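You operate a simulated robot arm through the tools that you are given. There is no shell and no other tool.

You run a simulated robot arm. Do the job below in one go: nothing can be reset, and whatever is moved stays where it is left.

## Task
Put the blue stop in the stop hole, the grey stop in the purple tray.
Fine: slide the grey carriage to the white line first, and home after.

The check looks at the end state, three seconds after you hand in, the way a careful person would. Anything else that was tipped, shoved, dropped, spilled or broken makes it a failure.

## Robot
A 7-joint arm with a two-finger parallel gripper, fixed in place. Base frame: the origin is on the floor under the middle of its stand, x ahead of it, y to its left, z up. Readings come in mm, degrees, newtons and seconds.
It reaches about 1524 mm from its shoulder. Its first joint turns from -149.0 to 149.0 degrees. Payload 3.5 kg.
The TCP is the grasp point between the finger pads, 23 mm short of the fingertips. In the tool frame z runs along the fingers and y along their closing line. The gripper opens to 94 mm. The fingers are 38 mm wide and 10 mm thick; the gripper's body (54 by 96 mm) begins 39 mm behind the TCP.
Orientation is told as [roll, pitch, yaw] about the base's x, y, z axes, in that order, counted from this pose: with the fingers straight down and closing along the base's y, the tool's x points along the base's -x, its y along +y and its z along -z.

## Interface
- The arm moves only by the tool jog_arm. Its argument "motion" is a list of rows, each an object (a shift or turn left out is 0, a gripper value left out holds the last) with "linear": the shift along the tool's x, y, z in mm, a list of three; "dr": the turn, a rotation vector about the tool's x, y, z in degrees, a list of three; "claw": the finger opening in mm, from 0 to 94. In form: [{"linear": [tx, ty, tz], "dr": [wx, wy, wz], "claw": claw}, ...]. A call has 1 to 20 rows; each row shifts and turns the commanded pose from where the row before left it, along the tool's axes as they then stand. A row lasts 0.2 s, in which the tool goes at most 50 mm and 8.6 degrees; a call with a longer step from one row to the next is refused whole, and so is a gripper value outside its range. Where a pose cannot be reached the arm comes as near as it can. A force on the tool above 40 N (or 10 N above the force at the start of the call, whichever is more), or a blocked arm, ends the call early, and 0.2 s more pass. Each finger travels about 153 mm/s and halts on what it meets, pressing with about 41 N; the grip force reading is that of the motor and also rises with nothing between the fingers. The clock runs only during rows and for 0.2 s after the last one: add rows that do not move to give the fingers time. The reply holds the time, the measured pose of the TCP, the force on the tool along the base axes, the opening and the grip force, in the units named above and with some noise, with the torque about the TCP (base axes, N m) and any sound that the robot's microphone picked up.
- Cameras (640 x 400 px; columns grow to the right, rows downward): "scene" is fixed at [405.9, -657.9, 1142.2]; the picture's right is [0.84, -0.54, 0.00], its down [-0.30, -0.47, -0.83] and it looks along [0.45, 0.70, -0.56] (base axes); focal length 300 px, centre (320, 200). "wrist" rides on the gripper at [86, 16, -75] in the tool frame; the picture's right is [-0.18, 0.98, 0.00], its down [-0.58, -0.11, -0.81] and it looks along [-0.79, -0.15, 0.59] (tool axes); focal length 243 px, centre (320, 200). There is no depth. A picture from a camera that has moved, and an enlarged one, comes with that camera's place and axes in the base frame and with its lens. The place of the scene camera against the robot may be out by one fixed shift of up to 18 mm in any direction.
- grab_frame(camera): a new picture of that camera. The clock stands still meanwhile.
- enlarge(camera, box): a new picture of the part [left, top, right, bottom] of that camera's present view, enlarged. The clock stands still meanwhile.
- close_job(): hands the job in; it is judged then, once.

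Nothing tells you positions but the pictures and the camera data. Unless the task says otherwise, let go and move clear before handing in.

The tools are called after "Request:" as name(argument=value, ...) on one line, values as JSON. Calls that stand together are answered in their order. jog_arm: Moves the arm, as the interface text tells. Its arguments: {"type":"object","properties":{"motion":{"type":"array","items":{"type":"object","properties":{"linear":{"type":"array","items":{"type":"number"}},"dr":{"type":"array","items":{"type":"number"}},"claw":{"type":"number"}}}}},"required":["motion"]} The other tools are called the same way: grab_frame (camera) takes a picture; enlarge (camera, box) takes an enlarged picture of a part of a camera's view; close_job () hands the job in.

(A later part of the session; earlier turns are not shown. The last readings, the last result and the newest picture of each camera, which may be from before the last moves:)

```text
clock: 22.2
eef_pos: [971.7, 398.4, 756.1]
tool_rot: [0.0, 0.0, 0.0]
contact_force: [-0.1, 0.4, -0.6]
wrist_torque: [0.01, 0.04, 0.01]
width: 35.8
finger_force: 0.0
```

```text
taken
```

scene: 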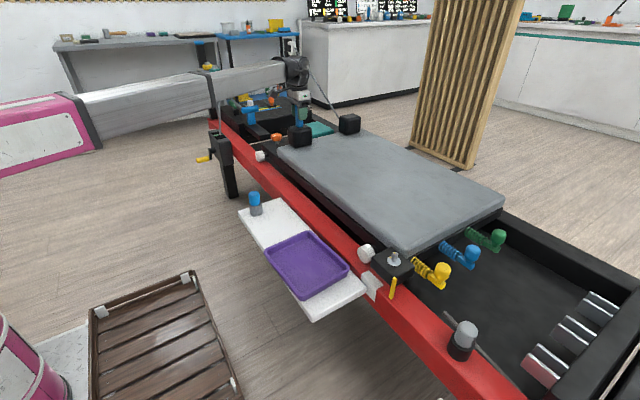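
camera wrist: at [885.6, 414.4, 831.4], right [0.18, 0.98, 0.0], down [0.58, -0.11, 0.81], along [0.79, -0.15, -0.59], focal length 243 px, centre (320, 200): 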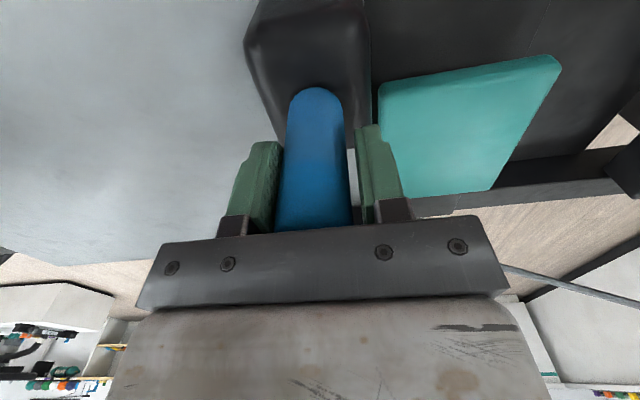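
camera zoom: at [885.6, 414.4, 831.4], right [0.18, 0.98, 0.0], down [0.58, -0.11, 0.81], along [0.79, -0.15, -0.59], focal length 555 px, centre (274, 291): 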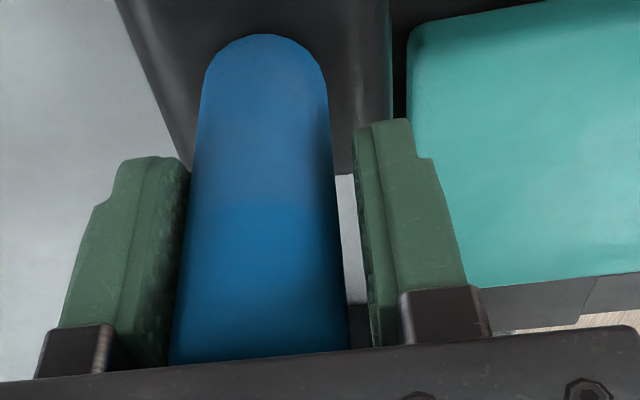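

That list had one oversized step, so nothing moved. I'll resend it with smaller steps.

Request:
jog_arm(motion=[{"claw": 60}, {"claw": 94}, {"linear": [0, 0, -30]}, {"linear": [0, 0, -40]}, {"linear": [10, 10, -40]}, {"linear": [35, 30, 0]}, {"linear": [35, 30, 0]}, {"linear": [35, 30, 0]}, {"linear": [35, 30, 0]}, {"linear": [30, 30, 15]}, {"linear": [25, 25, 30]}, {"linear": [20, 20, 40]}, {"linear": [10, 20, 42]}, {"linear": [0, 0, 42]}, {}])

Request:
grab_frame(camera="wrist")

Request:
enlarge(camera="wrist", box=[200, 80, 480, 240])

Request:
grab_frame(camera="scene")

```text
clock: 25.4
eef_pos: [737.8, 621.3, 696.8]
tool_rot: [0.2, 0.0, 0.0]
contact_force: [0.0, -0.4, 0.2]
wrist_torque: [0.01, 0.0, 0.0]
width: 94.0
finger_force: 0.0
```

```text
taken
camera wrist: at [651.3, 638.1, 772.7], right [0.18, 0.98, 0.0], down [0.58, -0.11, 0.81], along [0.79, -0.15, -0.59], focal length 243 px, centre (320, 200)
```

wrist: 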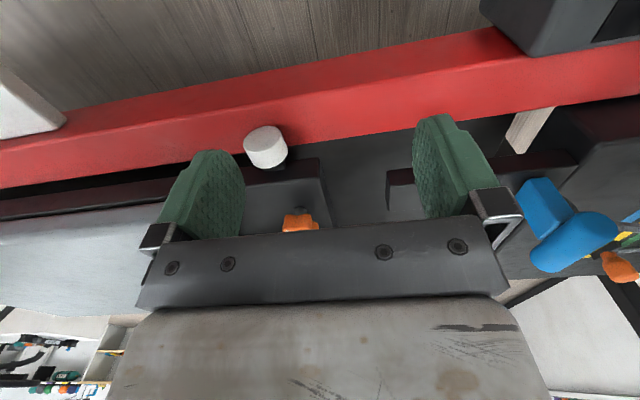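

```text
2.29 times, centred on (340, 160) of wrist
camera zoom: at [651.3, 638.1, 772.7], right [0.18, 0.98, 0.0], down [0.58, -0.11, 0.81], along [0.79, -0.15, -0.59], focal length 555 px, centre (274, 291)
```

zoom: 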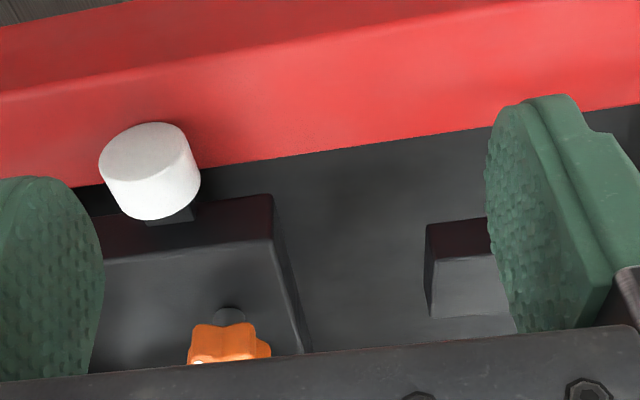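

```text
taken
```

scene: 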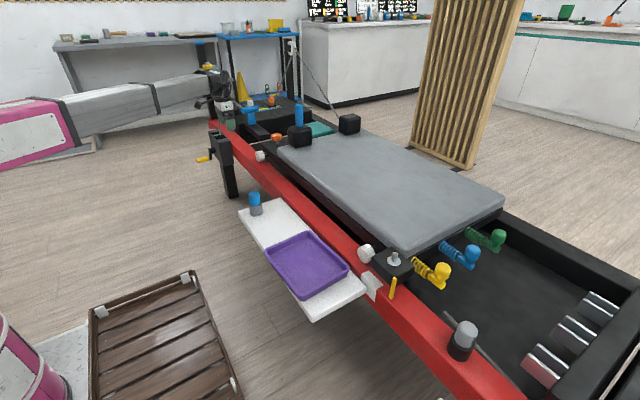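

The gap from the carriage end (y≈596) to the beam (y≈680) is about 84 mm, so the remaining ~75 mm fits with a few mm to spare. I'll return over the post and descend again.

Request:
jog_arm(motion=[{"linear": [0, 0, -42]}, {"linear": [-10, -20, -42]}, {"linear": [-20, -20, -40]}, {"linear": [-25, -25, -30]}, {"linear": [-30, -30, -15]}, {"linear": [-35, -30, 0]}, {"linear": [-35, -30, 0]}, {"linear": [-35, -30, 0]}, {"linear": [-35, -30, 0]}, {"linear": [-8, -10, 0]}, {}])

Request:
grab_frame(camera="wrist")

```text
clock: 27.8
eef_pos: [968.3, 394.3, 871.1]
tool_rot: [0.1, -0.1, 0.0]
contact_force: [-0.1, 0.6, 0.2]
wrist_torque: [-0.02, 0.03, 0.02]
width: 94.1
finger_force: 0.1
```

```text
taken
camera wrist: at [882.3, 410.9, 945.5], right [0.18, 0.98, 0.0], down [0.58, -0.11, 0.81], along [0.79, -0.15, -0.59], focal length 243 px, centre (320, 200)
```

wrist: 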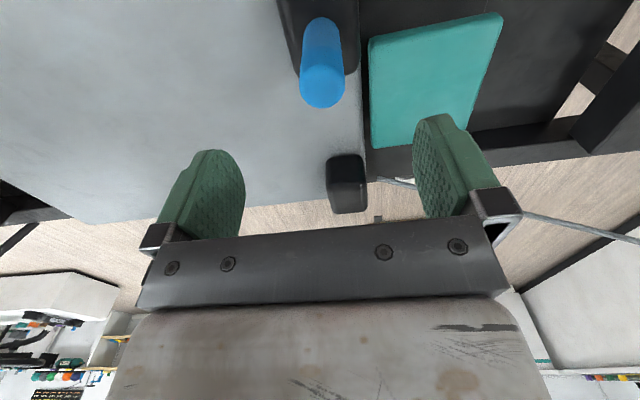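

The post is again between the fingers. I'll descend, cage it loosely, and push on about 65 mm.

Request:
jog_arm(motion=[{"linear": [-2, 2, 30]}, {"linear": [0, 0, 30]}, {"linear": [0, 0, 30]}, {"linear": [0, 0, 25]}, {"claw": 60}, {"claw": 36}, {}, {"linear": [0, 4, 0]}, {"linear": [0, 8, 0]}, {"linear": [0, 8, 0]}, {"linear": [0, 8, 0]}, {"linear": [0, 8, 0]}, {"linear": [0, 8, 0]}, {"linear": [0, 6, 0]}, {"linear": [0, 4, 0]}, {}])

Request:
enlarge(camera="scene", box=[330, 230, 450, 330])

Request:
enlarge(camera="scene", box=[220, 90, 340, 180])

```text
clock: 31.2
eef_pos: [972.9, 455.5, 752.9]
tool_rot: [0.0, 0.0, 0.1]
contact_force: [0.7, 0.8, -0.3]
wrist_torque: [0.0, 0.01, 0.0]
width: 36.2
finger_force: 0.0
```

```text
4.00 times, centred on (390, 280) of scene
camera zoom: at [405.9, -657.9, 1142.2], right [0.84, -0.54, 0.0], down [-0.3, -0.47, -0.83], along [0.45, 0.7, -0.56], focal length 1199 px, centre (40, -120)
```

zoom: 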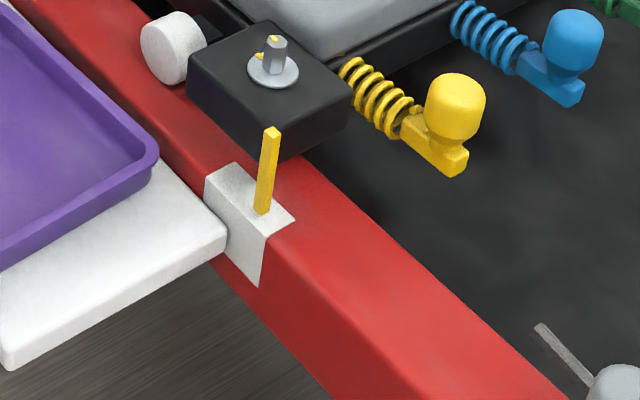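

```text
4.44 times, centred on (280, 135) of scene
camera zoom: at [405.9, -657.9, 1142.2], right [0.84, -0.54, 0.0], down [-0.3, -0.47, -0.83], along [0.45, 0.7, -0.56], focal length 1333 px, centre (498, 489)
```

zoom: 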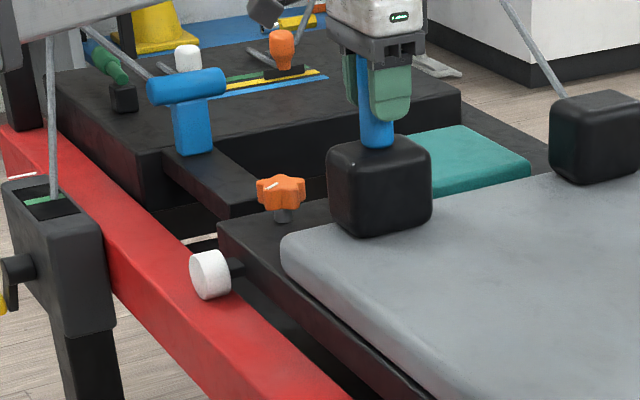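

The yellow pointer is now over the near part of the white line; about 17 mm more centres it, leaving ~10 mm to the beam. I'll nudge it on gently.

Request:
jog_arm(motion=[{"linear": [0, 3, 0]}, {"linear": [0, 3, 0]}, {"linear": [0, 3, 0]}, {"linear": [0, 3, 0]}, {"linear": [0, 3, 0]}, {"linear": [0, 2, 0]}, {}])

Request:
enlarge(camera="scene", box=[330, 230, 450, 330])

Request:
enlarge(camera="scene", box=[220, 90, 340, 180])

```text
clock: 32.8
eef_pos: [973.1, 470.3, 752.0]
tool_rot: [0.1, -0.2, -0.1]
contact_force: [0.7, -0.5, -0.9]
wrist_torque: [-0.04, -0.01, -0.01]
width: 36.3
finger_force: 0.1
```

```text
4.00 times, centred on (390, 280) of scene
camera zoom: at [405.9, -657.9, 1142.2], right [0.84, -0.54, 0.0], down [-0.3, -0.47, -0.83], along [0.45, 0.7, -0.56], focal length 1199 px, centre (40, -120)
```

zoom: 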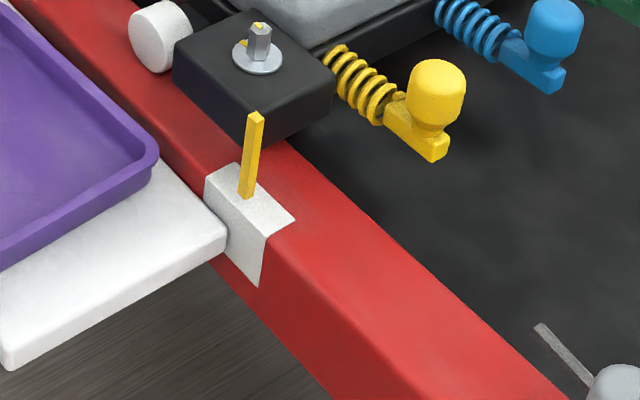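

```text
4.44 times, centred on (280, 135) of scene
camera zoom: at [405.9, -657.9, 1142.2], right [0.84, -0.54, 0.0], down [-0.3, -0.47, -0.83], along [0.45, 0.7, -0.56], focal length 1333 px, centre (498, 489)
```

zoom: 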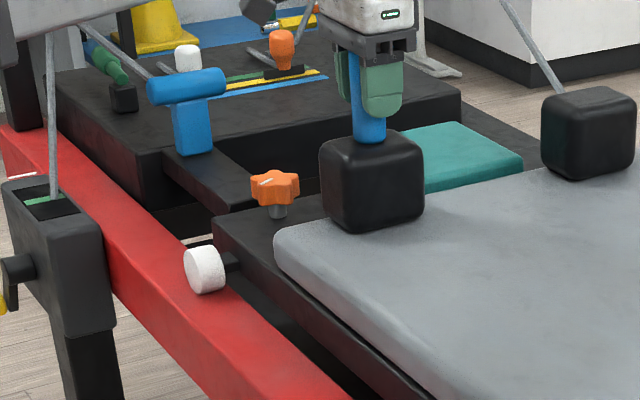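

The pointer is centred on the white line. I'll release the post, rise, and fly back to the grey stop at the −y end.

Request:
jog_arm(motion=[{"claw": 60}, {"claw": 94}, {"linear": [0, 0, -35]}, {"linear": [0, 0, -40]}, {"linear": [0, -5, -40]}, {"linear": [9.6, -45, 0]}, {"linear": [9.6, -45, 0]}, {"linear": [9.6, -45, 0]}, {"linear": [9.6, -45, 0]}, {"linear": [9.6, -45, 0]}, {"linear": [9.6, -45, 0]}, {"linear": [9.6, -45, 0]}, {"linear": [9.6, -45, 0]}, {"linear": [9.6, -45, 0]}, {"linear": [9.6, -45, 0]}, {"linear": [9.6, -45, 0]}, {"linear": [9.6, -45, 0]}, {"linear": [9.6, -45, 0]}, {"linear": [9.6, -45, 0]}, {"linear": [9.6, -45, 0]}])

```text
clock: 37.0
eef_pos: [828.5, -208.3, 865.1]
tool_rot: [0.1, -0.1, 0.2]
contact_force: [0.3, -0.5, 0.4]
wrist_torque: [-0.04, -0.02, 0.0]
width: 93.9
finger_force: 0.1
```

The arm is now mid-way at high level. I'll continue to a spot above the grey stop, setting a 70 mm opening, and take pictures.

Request:
jog_arm(motion=[{"linear": [0, -38.2, 15.6], "claw": 70}, {"linear": [0, -38.2, 15.6]}, {"linear": [0, -38.2, 15.6]}, {"linear": [0, -38.2, 15.6]}, {"linear": [0, -38.2, 15.6]}, {"linear": [0, -38.2, 15.6]}, {"linear": [0, -38.2, 15.6]}, {"linear": [0, -38.2, 15.6]}, {}])

Request:
grab_frame(camera="wrist")

Request:
enlarge(camera="wrist", box=[220, 0, 420, 180])

Request:
grab_frame(camera="scene")

```text
clock: 39.0
eef_pos: [828.8, -515.7, 739.3]
tool_rot: [0.1, -0.1, -0.1]
contact_force: [0.9, -0.5, -0.1]
wrist_torque: [0.01, 0.0, 0.0]
width: 69.8
finger_force: 0.1
```

```text
taken
camera wrist: at [741.7, -498.2, 814.5], right [0.18, 0.98, 0.0], down [0.58, -0.11, 0.81], along [0.79, -0.15, -0.59], focal length 243 px, centre (320, 200)
```

wrist: 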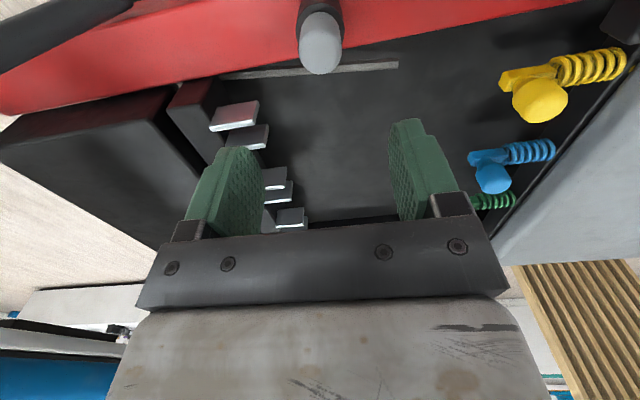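

```text
2.22 times, centred on (320, 90) of wrist
camera zoom: at [741.7, -498.2, 814.5], right [0.18, 0.98, 0.0], down [0.58, -0.11, 0.81], along [0.79, -0.15, -0.59], focal length 539 px, centre (320, 444)
```

zoom: 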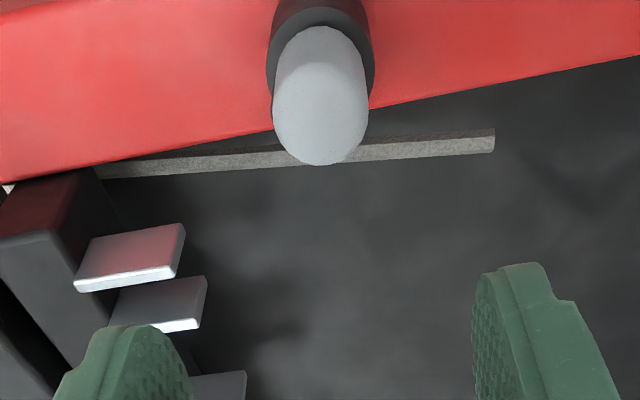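

```text
taken
```

scene: 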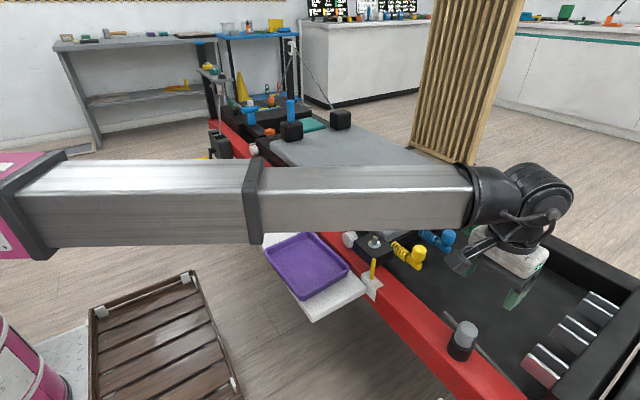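

The grey stop's top lies at about (831, −514, 601) with clear space around it now. I'll descend around it to a TCP height of about 592 so the fingertips stay just above the socket rim.

Request:
jog_arm(motion=[{"linear": [-1.5, 1.5, 35]}, {"linear": [0, 0, 35]}, {"linear": [0, 0, 30]}, {"linear": [0, 0, 20]}, {"linear": [0, 0, 14]}, {"linear": [0, 0, 10]}, {}])

Request:
grab_frame(camera="wrist")

Request:
enlarge(camera="scene", box=[420, 290, 520, 370])

```text
clock: 40.6
eef_pos: [831.1, -511.8, 598.2]
tool_rot: [0.2, -0.1, 0.1]
contact_force: [-0.2, -0.3, 0.0]
wrist_torque: [0.04, 0.02, -0.01]
width: 70.0
finger_force: 0.1
```

```text
taken
camera wrist: at [743.4, -495.3, 672.8], right [0.18, 0.98, 0.0], down [0.58, -0.11, 0.81], along [0.79, -0.15, -0.59], focal length 243 px, centre (320, 200)
```

wrist: 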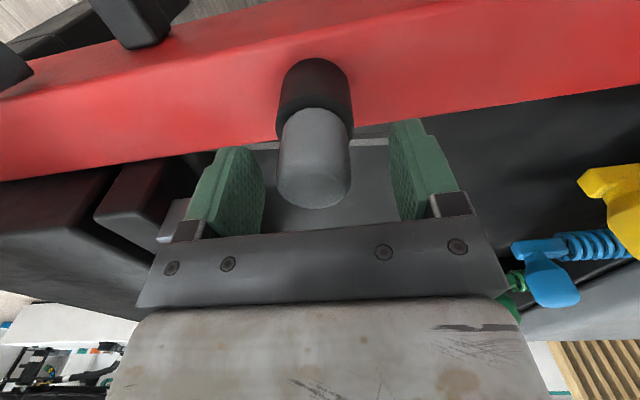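

```text
5.00 times, centred on (470, 330) of scene
camera zoom: at [405.9, -657.9, 1142.2], right [0.84, -0.54, 0.0], down [-0.3, -0.47, -0.83], along [0.45, 0.7, -0.56], focal length 1499 px, centre (-430, -450)
```

zoom: 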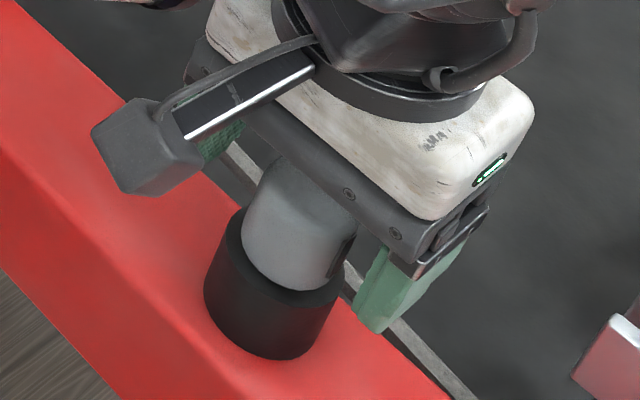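

The stop is centred at about (831, −514.7), socket rim near z≈563. I'll fine-adjust, close on it, and check the grip.

Request:
jog_arm(motion=[{"linear": [0, -2.9, 6.5]}, {}, {"claw": 45}, {"claw": 28}, {"claw": 28}, {}])

Request:
grab_frame(camera="wrist")

```text
clock: 42.0
eef_pos: [830.0, -516.6, 592.6]
tool_rot: [0.2, -0.1, -0.1]
contact_force: [-0.2, 1.3, 2.7]
wrist_torque: [0.0, -0.01, 0.01]
width: 34.8
finger_force: 41.0
```

```text
taken
camera wrist: at [743.1, -499.5, 667.3], right [0.18, 0.98, 0.0], down [0.58, -0.11, 0.81], along [0.79, -0.15, -0.59], focal length 243 px, centre (320, 200)
```

wrist: 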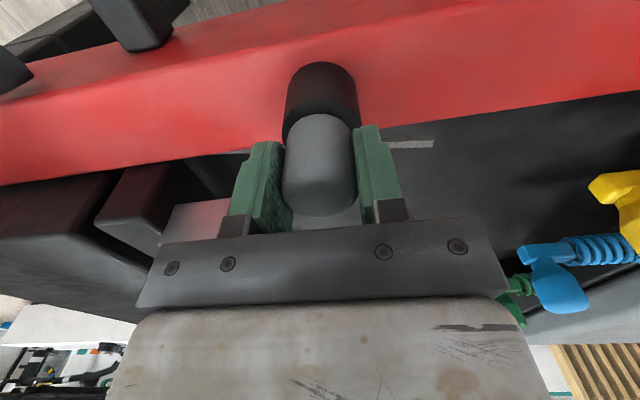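

The grey stop is gripped (34.8 mm). I'll lift slowly in small steps and watch the force.

Request:
jog_arm(motion=[{"linear": [0, 0, -3]}, {"linear": [0, 0, -4]}, {"linear": [0, 0, -4]}, {"linear": [0, 0, -5]}, {}])

Request:
enlarge(camera="scene", box=[420, 290, 520, 370])

Request:
grab_frame(camera="wrist")

```text
clock: 43.2
eef_pos: [832.6, -515.4, 607.2]
tool_rot: [0.1, -0.1, 0.0]
contact_force: [-0.7, -0.4, -0.8]
wrist_torque: [0.04, -0.02, -0.03]
width: 34.7
finger_force: 41.2
```

```text
5.00 times, centred on (470, 330) of scene
camera zoom: at [405.9, -657.9, 1142.2], right [0.84, -0.54, 0.0], down [-0.3, -0.47, -0.83], along [0.45, 0.7, -0.56], focal length 1499 px, centre (-430, -450)
```

zoom: 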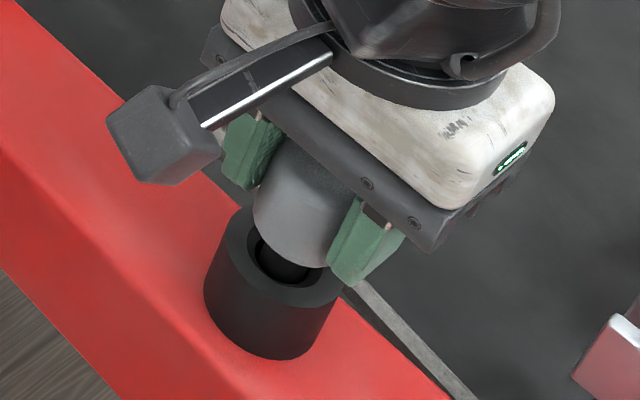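

```text
taken
camera wrist: at [744.5, -498.4, 682.3], right [0.18, 0.98, 0.0], down [0.58, -0.11, 0.81], along [0.79, -0.15, -0.59], focal length 243 px, centre (320, 200)
```

wrist: 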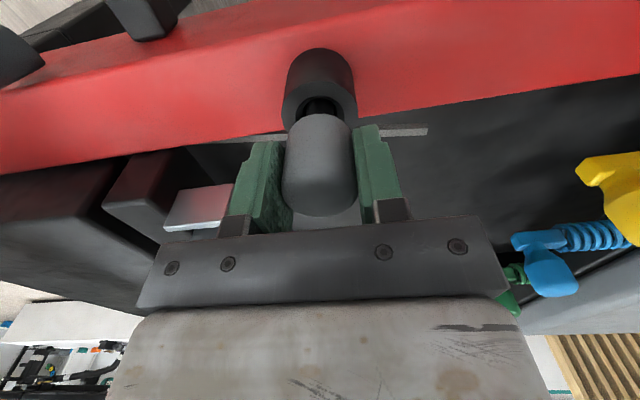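

It lifts freely: the grey head has a narrower dark shank coming out of the fixed black socket. I'll continue lifting until the shank is fully clear.

Request:
jog_arm(motion=[{"linear": [0, 0, -6]}, {"linear": [0, 0, -8]}, {"linear": [0, 0, -10]}, {"linear": [0, 0, -15]}, {"linear": [0, 0, -20]}, {"linear": [0, 0, -20]}, {"linear": [0, 0, -20]}, {}])

Request:
grab_frame(camera="wrist")

Request:
enlarge(camera="scene", box=[420, 270, 540, 370])

Request:
enlarge(camera="wrist", box=[250, 0, 390, 240])

```text
clock: 45.0
eef_pos: [832.7, -515.8, 707.0]
tool_rot: [0.1, 0.0, -0.1]
contact_force: [-0.3, 0.0, -1.7]
wrist_torque: [-0.02, -0.01, 0.02]
width: 34.6
finger_force: 40.7
```

```text
taken
camera wrist: at [745.3, -499.9, 781.5], right [0.18, 0.98, 0.0], down [0.58, -0.11, 0.81], along [0.79, -0.15, -0.59], focal length 243 px, centre (320, 200)
```

wrist: 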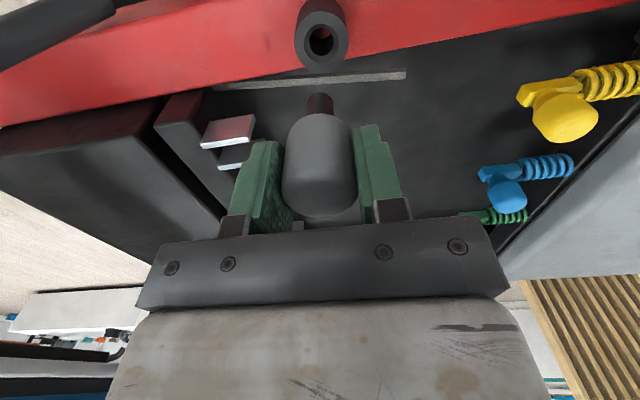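

```text
4.00 times, centred on (480, 320) of scene
camera zoom: at [405.9, -657.9, 1142.2], right [0.84, -0.54, 0.0], down [-0.3, -0.47, -0.83], along [0.45, 0.7, -0.56], focal length 1199 px, centre (-320, -280)
```

zoom: 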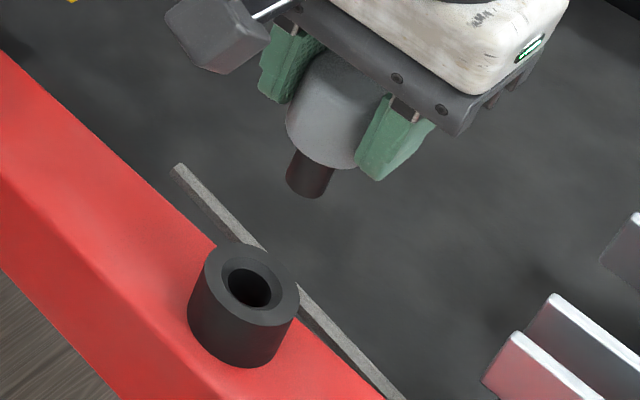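

```text
1.67 times, centred on (320, 120) of wrist
camera zoom: at [745.3, -499.9, 781.5], right [0.18, 0.98, 0.0], down [0.58, -0.11, 0.81], along [0.79, -0.15, -0.59], focal length 404 px, centre (320, 333)
```

zoom: 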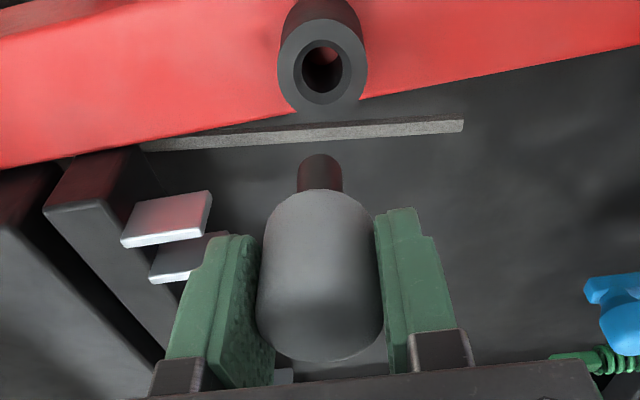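

The hole is clear and the stop is a 35 mm head with a ~33 mm long narrow shank. Next I'll carry the grey stop at height over the purple tray, which I place around (694, −115).

Request:
jog_arm(motion=[{"linear": [5, 5, -20]}, {"linear": [13.4, 39.5, -10]}, {"linear": [13.4, 39.5, -10]}, {"linear": [13.4, 39.5, 0]}, {"linear": [13.4, 39.5, 0]}, {"linear": [13.4, 39.5, 0]}, {"linear": [13.4, 39.5, 0]}, {"linear": [13.4, 39.5, 0]}, {"linear": [13.4, 39.5, 0]}, {"linear": [13.4, 39.5, 0]}, {"linear": [13.4, 39.5, 0]}, {}])

Request:
grab_frame(camera="wrist")

Request:
grab_frame(camera="scene")

```text
clock: 47.6
eef_pos: [692.4, -117.0, 746.8]
tool_rot: [0.1, -0.1, 0.0]
contact_force: [0.3, -0.1, -1.1]
wrist_torque: [0.05, -0.01, 0.01]
width: 35.0
finger_force: 41.4
```

```text
taken
camera wrist: at [605.6, -99.9, 820.5], right [0.18, 0.98, 0.0], down [0.58, -0.11, 0.81], along [0.79, -0.15, -0.59], focal length 243 px, centre (320, 200)
```

wrist: 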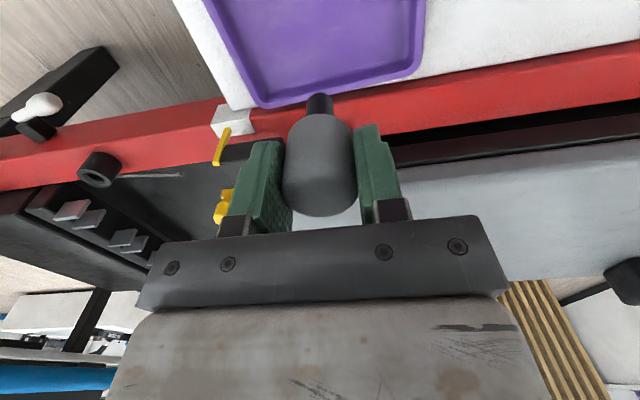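

```text
taken
```

scene: 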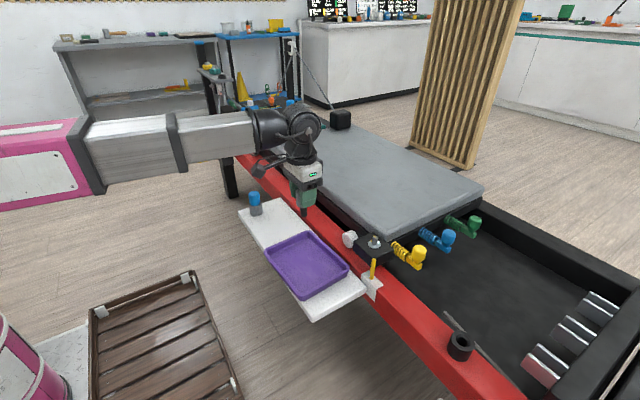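

The tray spans roughly x 612–778, y −212 to −7, and the stop hangs over its middle. I'll lower it to just above the tray floor.

Request:
jog_arm(motion=[{"linear": [1, 5, 35]}, {"linear": [0, 2, 35]}, {"linear": [0, 0, 35]}, {"linear": [0, 0, 30]}, {"linear": [0, 0, 20]}, {}])

Request:
grab_frame(camera="wrist")

Request:
enlarge(camera="scene", box=[250, 210, 370, 310])

```text
clock: 49.0
eef_pos: [688.9, -110.6, 592.2]
tool_rot: [0.1, -0.1, 0.0]
contact_force: [0.6, -0.2, -0.5]
wrist_torque: [0.0, -0.01, 0.03]
width: 34.7
finger_force: 41.3
```

```text
taken
camera wrist: at [601.8, -93.1, 667.0], right [0.18, 0.98, 0.0], down [0.58, -0.11, 0.81], along [0.79, -0.15, -0.59], focal length 243 px, centre (320, 200)
```

wrist: 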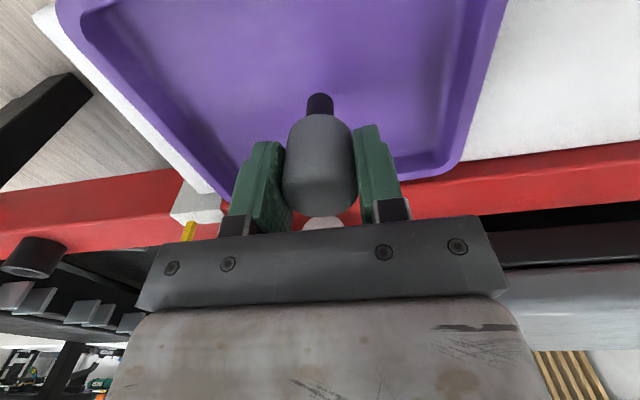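

```text
4.00 times, centred on (310, 260) of scene
camera zoom: at [405.9, -657.9, 1142.2], right [0.84, -0.54, 0.0], down [-0.3, -0.47, -0.83], along [0.45, 0.7, -0.56], focal length 1199 px, centre (360, -40)
```

zoom: 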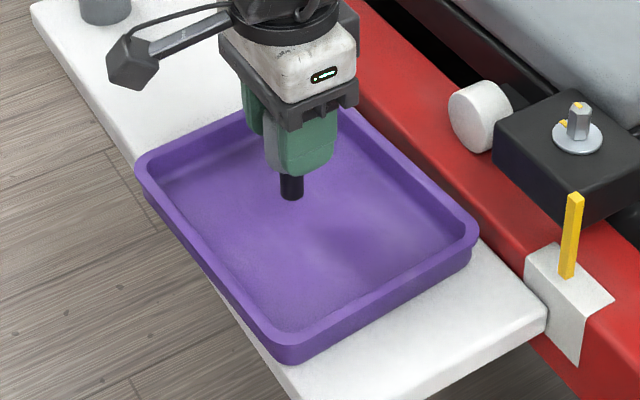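

The shank is right above the middle of the tray. I'll lower in small steps and watch for the floor contact.

Request:
jog_arm(motion=[{"linear": [0, 0, 5]}, {"linear": [0, 0, 5]}, {"linear": [0, 0, 4]}, {}])

Request:
enlarge(camera="scene", box=[280, 210, 340, 260])

```text
clock: 50.0
eef_pos: [688.5, -110.9, 577.0]
tool_rot: [0.1, -0.2, 0.1]
contact_force: [0.8, -0.1, -2.0]
wrist_torque: [-0.01, 0.0, 0.0]
width: 34.6
finger_force: 41.4
```

```text
8.00 times, centred on (310, 235) of scene
camera zoom: at [405.9, -657.9, 1142.2], right [0.84, -0.54, 0.0], down [-0.3, -0.47, -0.83], along [0.45, 0.7, -0.56], focal length 2399 px, centre (400, -80)
```

zoom: 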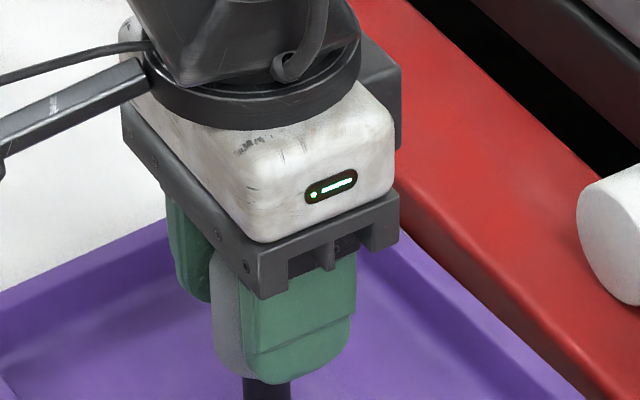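

Request:
jog_arm(motion=[{"linear": [0, 0, 3]}, {"linear": [0, 0, 3]}, {}])

Request:
enlarge(camera="scene", box=[280, 230, 340, 280])

```text
clock: 50.8
eef_pos: [688.7, -109.1, 573.8]
tool_rot: [-0.1, -0.3, -0.1]
contact_force: [1.7, -1.2, 32.4]
wrist_torque: [-0.21, -0.12, 0.01]
width: 34.7
finger_force: 41.0
```

```text
8.00 times, centred on (310, 255) of scene
camera zoom: at [405.9, -657.9, 1142.2], right [0.84, -0.54, 0.0], down [-0.3, -0.47, -0.83], along [0.45, 0.7, -0.56], focal length 2399 px, centre (400, -240)
```

zoom: 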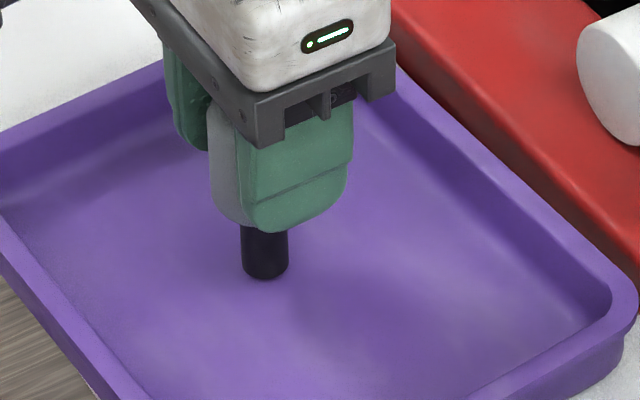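

The shank touched the tray floor (32 N upward at z≈573.8). I'll relieve the pressure and then open gently.

Request:
jog_arm(motion=[{"linear": [0, 0, -2.5]}, {}, {}])

```text
clock: 51.6
eef_pos: [691.1, -110.0, 574.1]
tool_rot: [0.1, -0.1, 0.0]
contact_force: [0.0, 1.1, -0.8]
wrist_torque: [0.0, 0.02, -0.01]
width: 34.7
finger_force: 41.3
```

Pressure is gone and the shank is right at the floor. Now I'll open the fingers gradually.

Request:
jog_arm(motion=[{"claw": 36}, {"claw": 38}, {"claw": 42}, {"claw": 50}, {"claw": 64}, {}, {}])

Request:
grab_frame(camera="wrist")

Request:
enlarge(camera="scene", box=[280, 230, 340, 280])

```text
clock: 53.2
eef_pos: [690.4, -109.7, 574.3]
tool_rot: [0.1, 0.0, 0.0]
contact_force: [0.6, 0.1, 0.0]
wrist_torque: [-0.02, -0.04, 0.02]
width: 64.1
finger_force: 0.1
```

```text
taken
camera wrist: at [603.2, -92.5, 648.9], right [0.18, 0.98, 0.0], down [0.58, -0.11, 0.81], along [0.79, -0.15, -0.59], focal length 243 px, centre (320, 200)
```

wrist: 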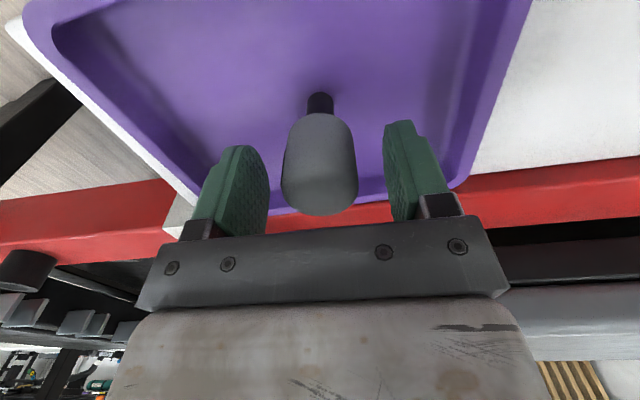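

```text
8.00 times, centred on (310, 255) of scene
camera zoom: at [405.9, -657.9, 1142.2], right [0.84, -0.54, 0.0], down [-0.3, -0.47, -0.83], along [0.45, 0.7, -0.56], focal length 2399 px, centre (400, -240)
```

zoom: 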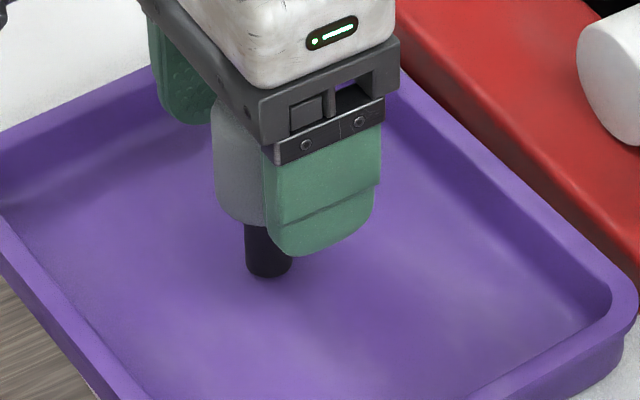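

The grey stop stands upright in the middle of the tray. I'll lift straight up and clear of it.

Request:
jog_arm(motion=[{"linear": [0, 0, -10]}, {"linear": [0, 0, -25]}, {"linear": [0, 0, -40]}, {"linear": [0, 0, -45]}, {"linear": [0, 0, -40]}, {}])

Request:
grab_frame(camera="wrist")

Request:
grab_frame(camera="scene")

```text
clock: 54.6
eef_pos: [693.7, -111.2, 732.7]
tool_rot: [0.2, 0.1, 0.0]
contact_force: [0.4, 0.0, 0.7]
wrist_torque: [0.04, -0.03, -0.05]
width: 63.8
finger_force: 0.0
```

```text
taken
camera wrist: at [606.4, -94.0, 807.3], right [0.18, 0.98, 0.0], down [0.58, -0.11, 0.81], along [0.79, -0.15, -0.59], focal length 243 px, centre (320, 200)
```

wrist: 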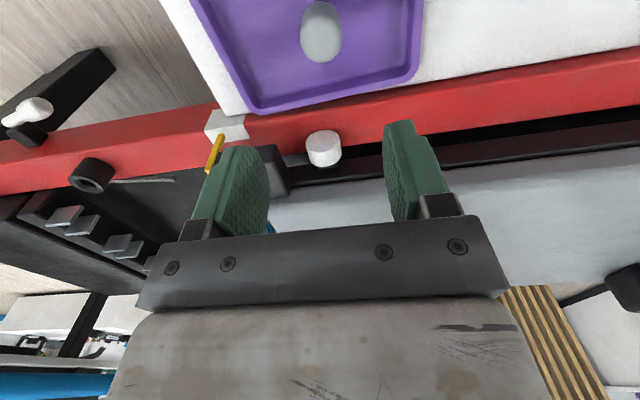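

```text
taken
```

scene: 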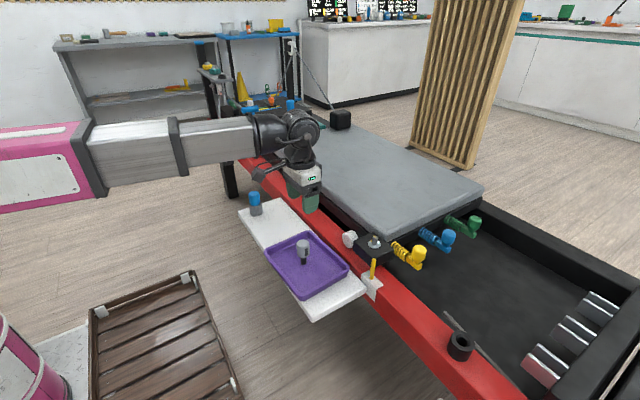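

The grey stop is standing in the tray and the carriage is still on the line. Next I'll move above the blue stop at about (677, 200).

Request:
jog_arm(motion=[{"linear": [2.1, 39, 0], "claw": 75}, {"linear": [2.1, 39, 0]}, {"linear": [2.1, 39, 0]}, {"linear": [2.1, 39, 0]}, {"linear": [2.1, 39, 0]}, {"linear": [2.1, 39, 0]}, {"linear": [2.1, 39, 0]}, {"linear": [2.1, 39, 10]}, {}])

Request:
grab_frame(camera="wrist")

Request:
enlarge(camera="wrist", box=[240, 0, 400, 120])

```text
clock: 56.6
eef_pos: [674.4, 202.3, 723.1]
tool_rot: [0.2, -0.1, 0.0]
contact_force: [-0.1, 0.1, 0.8]
wrist_torque: [-0.01, 0.0, -0.01]
width: 75.2
finger_force: 0.1
```

```text
taken
camera wrist: at [588.3, 218.5, 798.1], right [0.18, 0.98, 0.0], down [0.58, -0.11, 0.81], along [0.79, -0.15, -0.59], focal length 243 px, centre (320, 200)
```

wrist: 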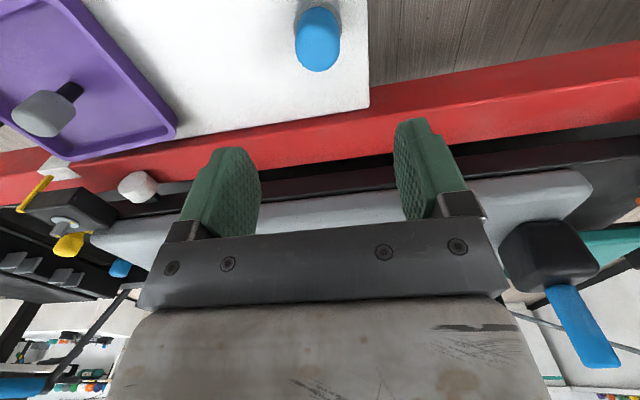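

```text
3.33 times, centred on (320, 60) of wrist
camera zoom: at [588.3, 218.5, 798.1], right [0.18, 0.98, 0.0], down [0.58, -0.11, 0.81], along [0.79, -0.15, -0.59], focal length 809 px, centre (320, 667)
```

zoom: 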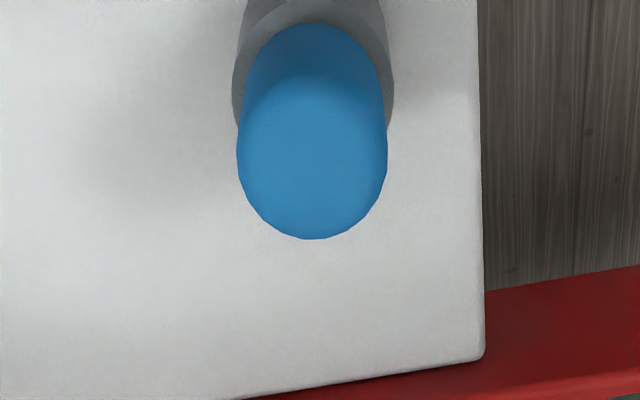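

The blue stop is confirmed at about (677.5, 200, top 577.5), 38 mm wide. I'll descend around it with the 75 mm opening.

Request:
jog_arm(motion=[{"linear": [-3, -2, 35]}, {"linear": [0, 0, 35]}, {"linear": [0, 0, 30]}, {"linear": [0, 0, 25]}, {"linear": [0, 0, 15]}, {"linear": [0, 0, 7]}, {}])

Request:
grab_frame(camera="wrist")

Request:
enlarge(camera="wrist", box=[240, 30, 400, 230])

```text
clock: 58.2
eef_pos: [675.0, 200.2, 578.8]
tool_rot: [0.1, -0.1, 0.0]
contact_force: [0.7, 0.6, 0.3]
wrist_torque: [0.01, 0.01, 0.02]
width: 74.8
finger_force: 0.0
```

```text
taken
camera wrist: at [587.7, 216.8, 654.1], right [0.18, 0.98, 0.0], down [0.58, -0.11, 0.81], along [0.79, -0.15, -0.59], focal length 243 px, centre (320, 200)
```

wrist: 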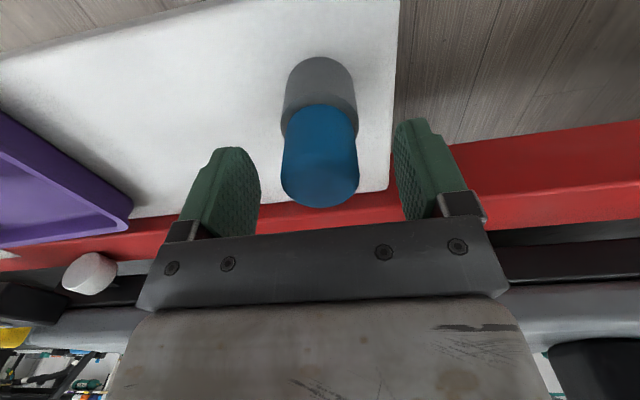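

```text
2.00 times, centred on (320, 130) of wrist
camera zoom: at [587.7, 216.8, 654.1], right [0.18, 0.98, 0.0], down [0.58, -0.11, 0.81], along [0.79, -0.15, -0.59], focal length 485 px, centre (320, 340)
```

zoom: 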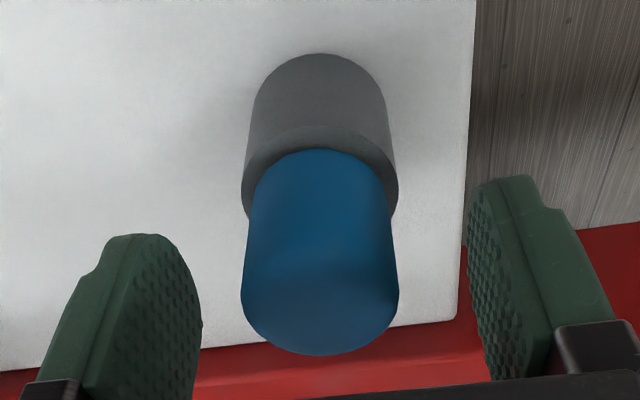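

The blue stop is well centred between the fingers. I'll shift 2.5 mm in x, go down 10 mm more, and close.

Request:
jog_arm(motion=[{"linear": [-2.5, 0, 5]}, {"linear": [0, 0, 5]}, {}, {"claw": 50}, {"claw": 32}, {"claw": 32}, {}])

Request:
grab_frame(camera="wrist")

```text
clock: 59.8
eef_pos: [678.5, 200.0, 568.8]
tool_rot: [0.1, -0.1, 0.1]
contact_force: [0.4, 0.2, 0.4]
wrist_torque: [0.02, -0.04, -0.02]
width: 37.2
finger_force: 40.9
```

```text
taken
camera wrist: at [591.5, 217.5, 643.4], right [0.18, 0.98, 0.0], down [0.58, -0.11, 0.81], along [0.79, -0.15, -0.59], focal length 243 px, centre (320, 200)
```

wrist: 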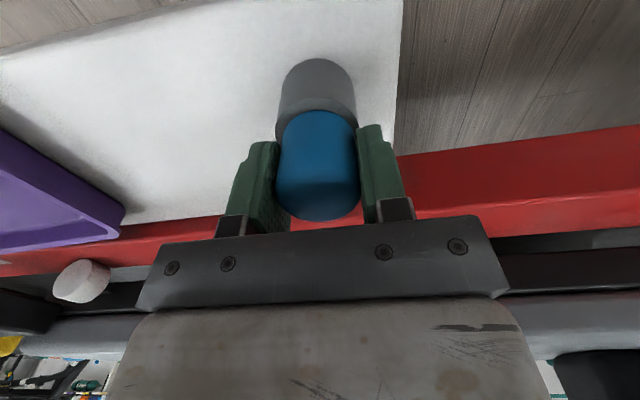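

The blue stop is gripped (37.2 mm). I'll lift it straight up out of its cup in small steps.

Request:
jog_arm(motion=[{"linear": [0, 0, -3]}, {"linear": [0, 0, -5]}, {"linear": [0, 0, -8]}, {"linear": [0, 0, -10]}, {"linear": [0, 0, -12]}, {"linear": [0, 0, -15]}, {"linear": [0, 0, -20]}, {"linear": [0, 0, -25]}, {"linear": [0, 0, -25]}, {}])

Request:
grab_frame(camera="wrist")

Request:
enlarge(camera="scene", box=[220, 150, 300, 220])

Request:
enlarge(camera="wrist", box=[250, 0, 390, 240])

```text
clock: 62.0
eef_pos: [681.9, 200.7, 690.2]
tool_rot: [0.1, -0.1, 0.0]
contact_force: [0.0, 0.2, -0.1]
wrist_torque: [0.01, -0.02, 0.02]
width: 36.7
finger_force: 41.0
```

```text
taken
camera wrist: at [595.4, 216.9, 764.6], right [0.18, 0.98, 0.0], down [0.58, -0.11, 0.81], along [0.79, -0.15, -0.59], focal length 243 px, centre (320, 200)
```

wrist: 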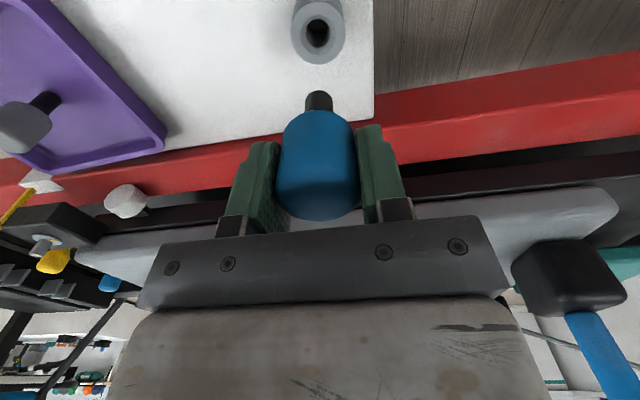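

```text
5.71 times, centred on (260, 185) of scene
camera zoom: at [405.9, -657.9, 1142.2], right [0.84, -0.54, 0.0], down [-0.3, -0.47, -0.83], along [0.45, 0.7, -0.56], focal length 1713 px, centre (663, 286)
```

zoom: 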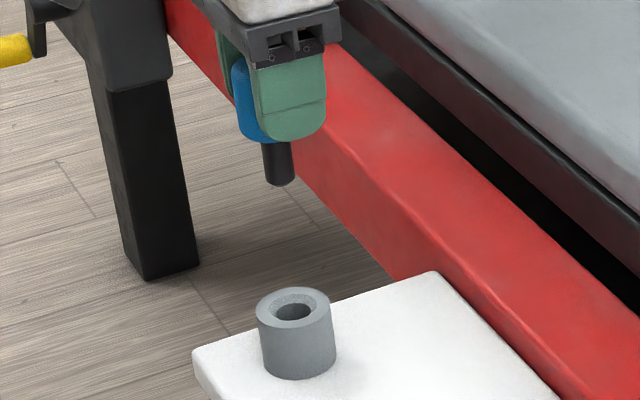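

```text
1.67 times, centred on (320, 120) of wrist
camera zoom: at [595.4, 216.9, 764.6], right [0.18, 0.98, 0.0], down [0.58, -0.11, 0.81], along [0.79, -0.15, -0.59], focal length 404 px, centre (320, 333)
```

zoom: 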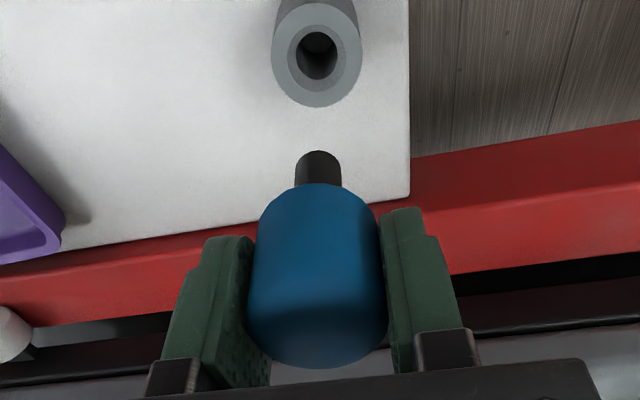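

The blue stop is out of its dock, and the lifted picture gives me a direct reference for how a hole should look under the shank when aligned. I'll carry it high over to the stop hole at about (832, −515).

Request:
jog_arm(motion=[{"linear": [0, 0, -35]}, {"linear": [0, 0, -35]}, {"linear": [-9.58, -44.72, 0]}, {"linear": [-9.58, -44.72, 0]}, {"linear": [-9.58, -44.72, 0]}, {"linear": [-9.58, -44.72, 0]}, {"linear": [-9.58, -44.72, 0]}, {"linear": [-9.58, -44.72, 0]}, {"linear": [-9.58, -44.72, 0]}, {"linear": [-9.58, -44.72, 0]}, {"linear": [-9.58, -44.72, 0]}, {"linear": [-9.58, -44.72, 0]}, {"linear": [-9.58, -44.72, 0]}, {"linear": [-9.58, -44.72, 0]}, {"linear": [-9.58, -44.72, 0]}, {"linear": [-9.58, -44.72, 0]}, {"linear": [-9.58, -44.72, 0]}, {"linear": [-9.58, -44.72, 0]}, {}])

Request:
jog_arm(motion=[{"linear": [0, 0, 23]}, {"linear": [0, 0, 23]}, {}, {}])

Request:
grab_frame(camera="wrist")

Request:
enlarge(camera="wrist", box=[250, 0, 390, 240])

Request:
grab_frame(camera="scene")

```text
clock: 66.0
eef_pos: [831.4, -516.0, 759.0]
tool_rot: [0.0, -0.1, 0.0]
contact_force: [-0.1, -0.1, -0.7]
wrist_torque: [0.02, -0.02, 0.02]
width: 37.0
finger_force: 41.4
```

```text
clock: 67.0
eef_pos: [832.9, -513.0, 713.3]
tool_rot: [0.2, -0.1, 0.1]
contact_force: [0.3, -0.9, -0.5]
wrist_torque: [-0.01, 0.0, 0.01]
width: 37.1
finger_force: 41.6
```

```text
taken
camera wrist: at [745.7, -496.6, 788.0], right [0.18, 0.98, 0.0], down [0.58, -0.11, 0.81], along [0.79, -0.15, -0.59], focal length 243 px, centre (320, 200)
```

wrist: 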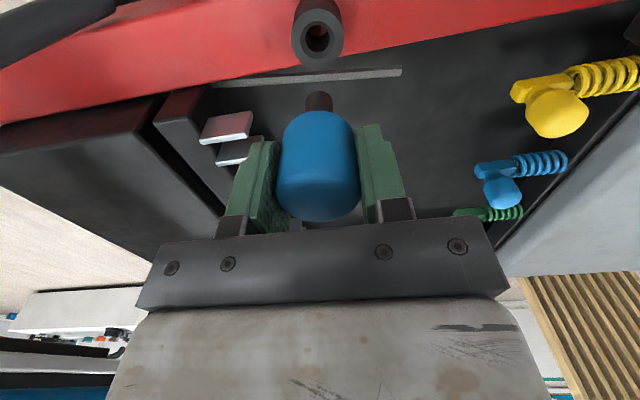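

```text
1.67 times, centred on (320, 120) of wrist
camera zoom: at [745.7, -496.6, 788.0], right [0.18, 0.98, 0.0], down [0.58, -0.11, 0.81], along [0.79, -0.15, -0.59], focal length 404 px, centre (320, 333)
```

zoom: 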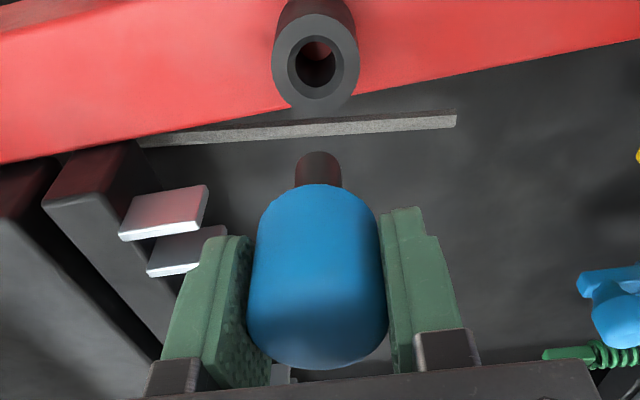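

```text
taken
```

scene: 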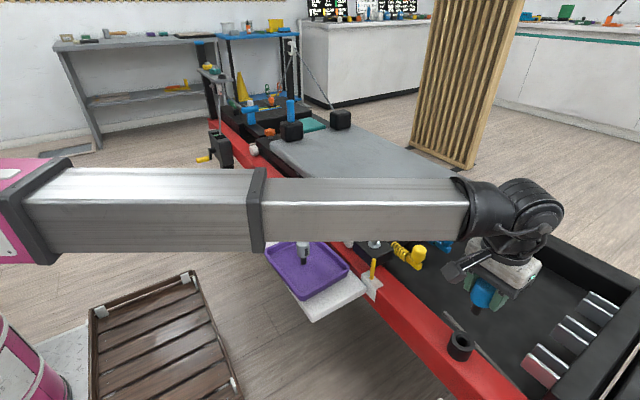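

Request:
enlarge(camera="wrist", box=[270, 0, 370, 120])

Request:
enlarge(camera="scene", box=[430, 270, 530, 370])

```text
3.33 times, centred on (320, 60) of wrist
camera zoom: at [745.7, -496.6, 788.0], right [0.18, 0.98, 0.0], down [0.58, -0.11, 0.81], along [0.79, -0.15, -0.59], focal length 809 px, centre (320, 667)
```

zoom: 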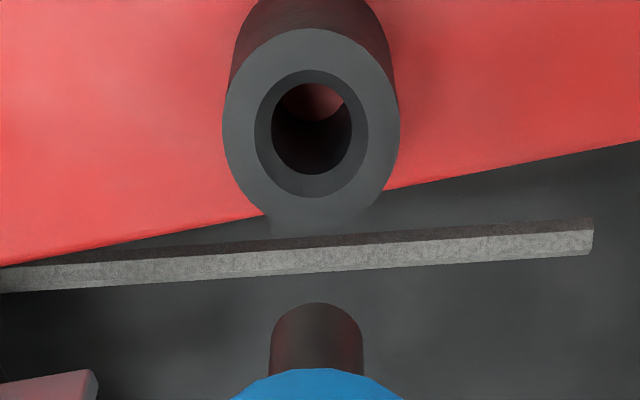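

```text
4.00 times, centred on (480, 320) of scene
camera zoom: at [405.9, -657.9, 1142.2], right [0.84, -0.54, 0.0], down [-0.3, -0.47, -0.83], along [0.45, 0.7, -0.56], focal length 1199 px, centre (-320, -280)
```

zoom: 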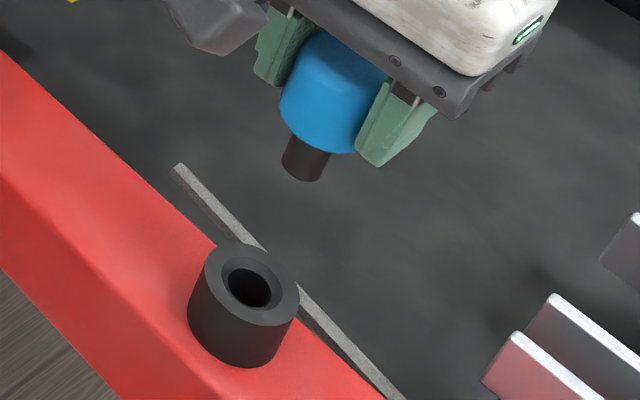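

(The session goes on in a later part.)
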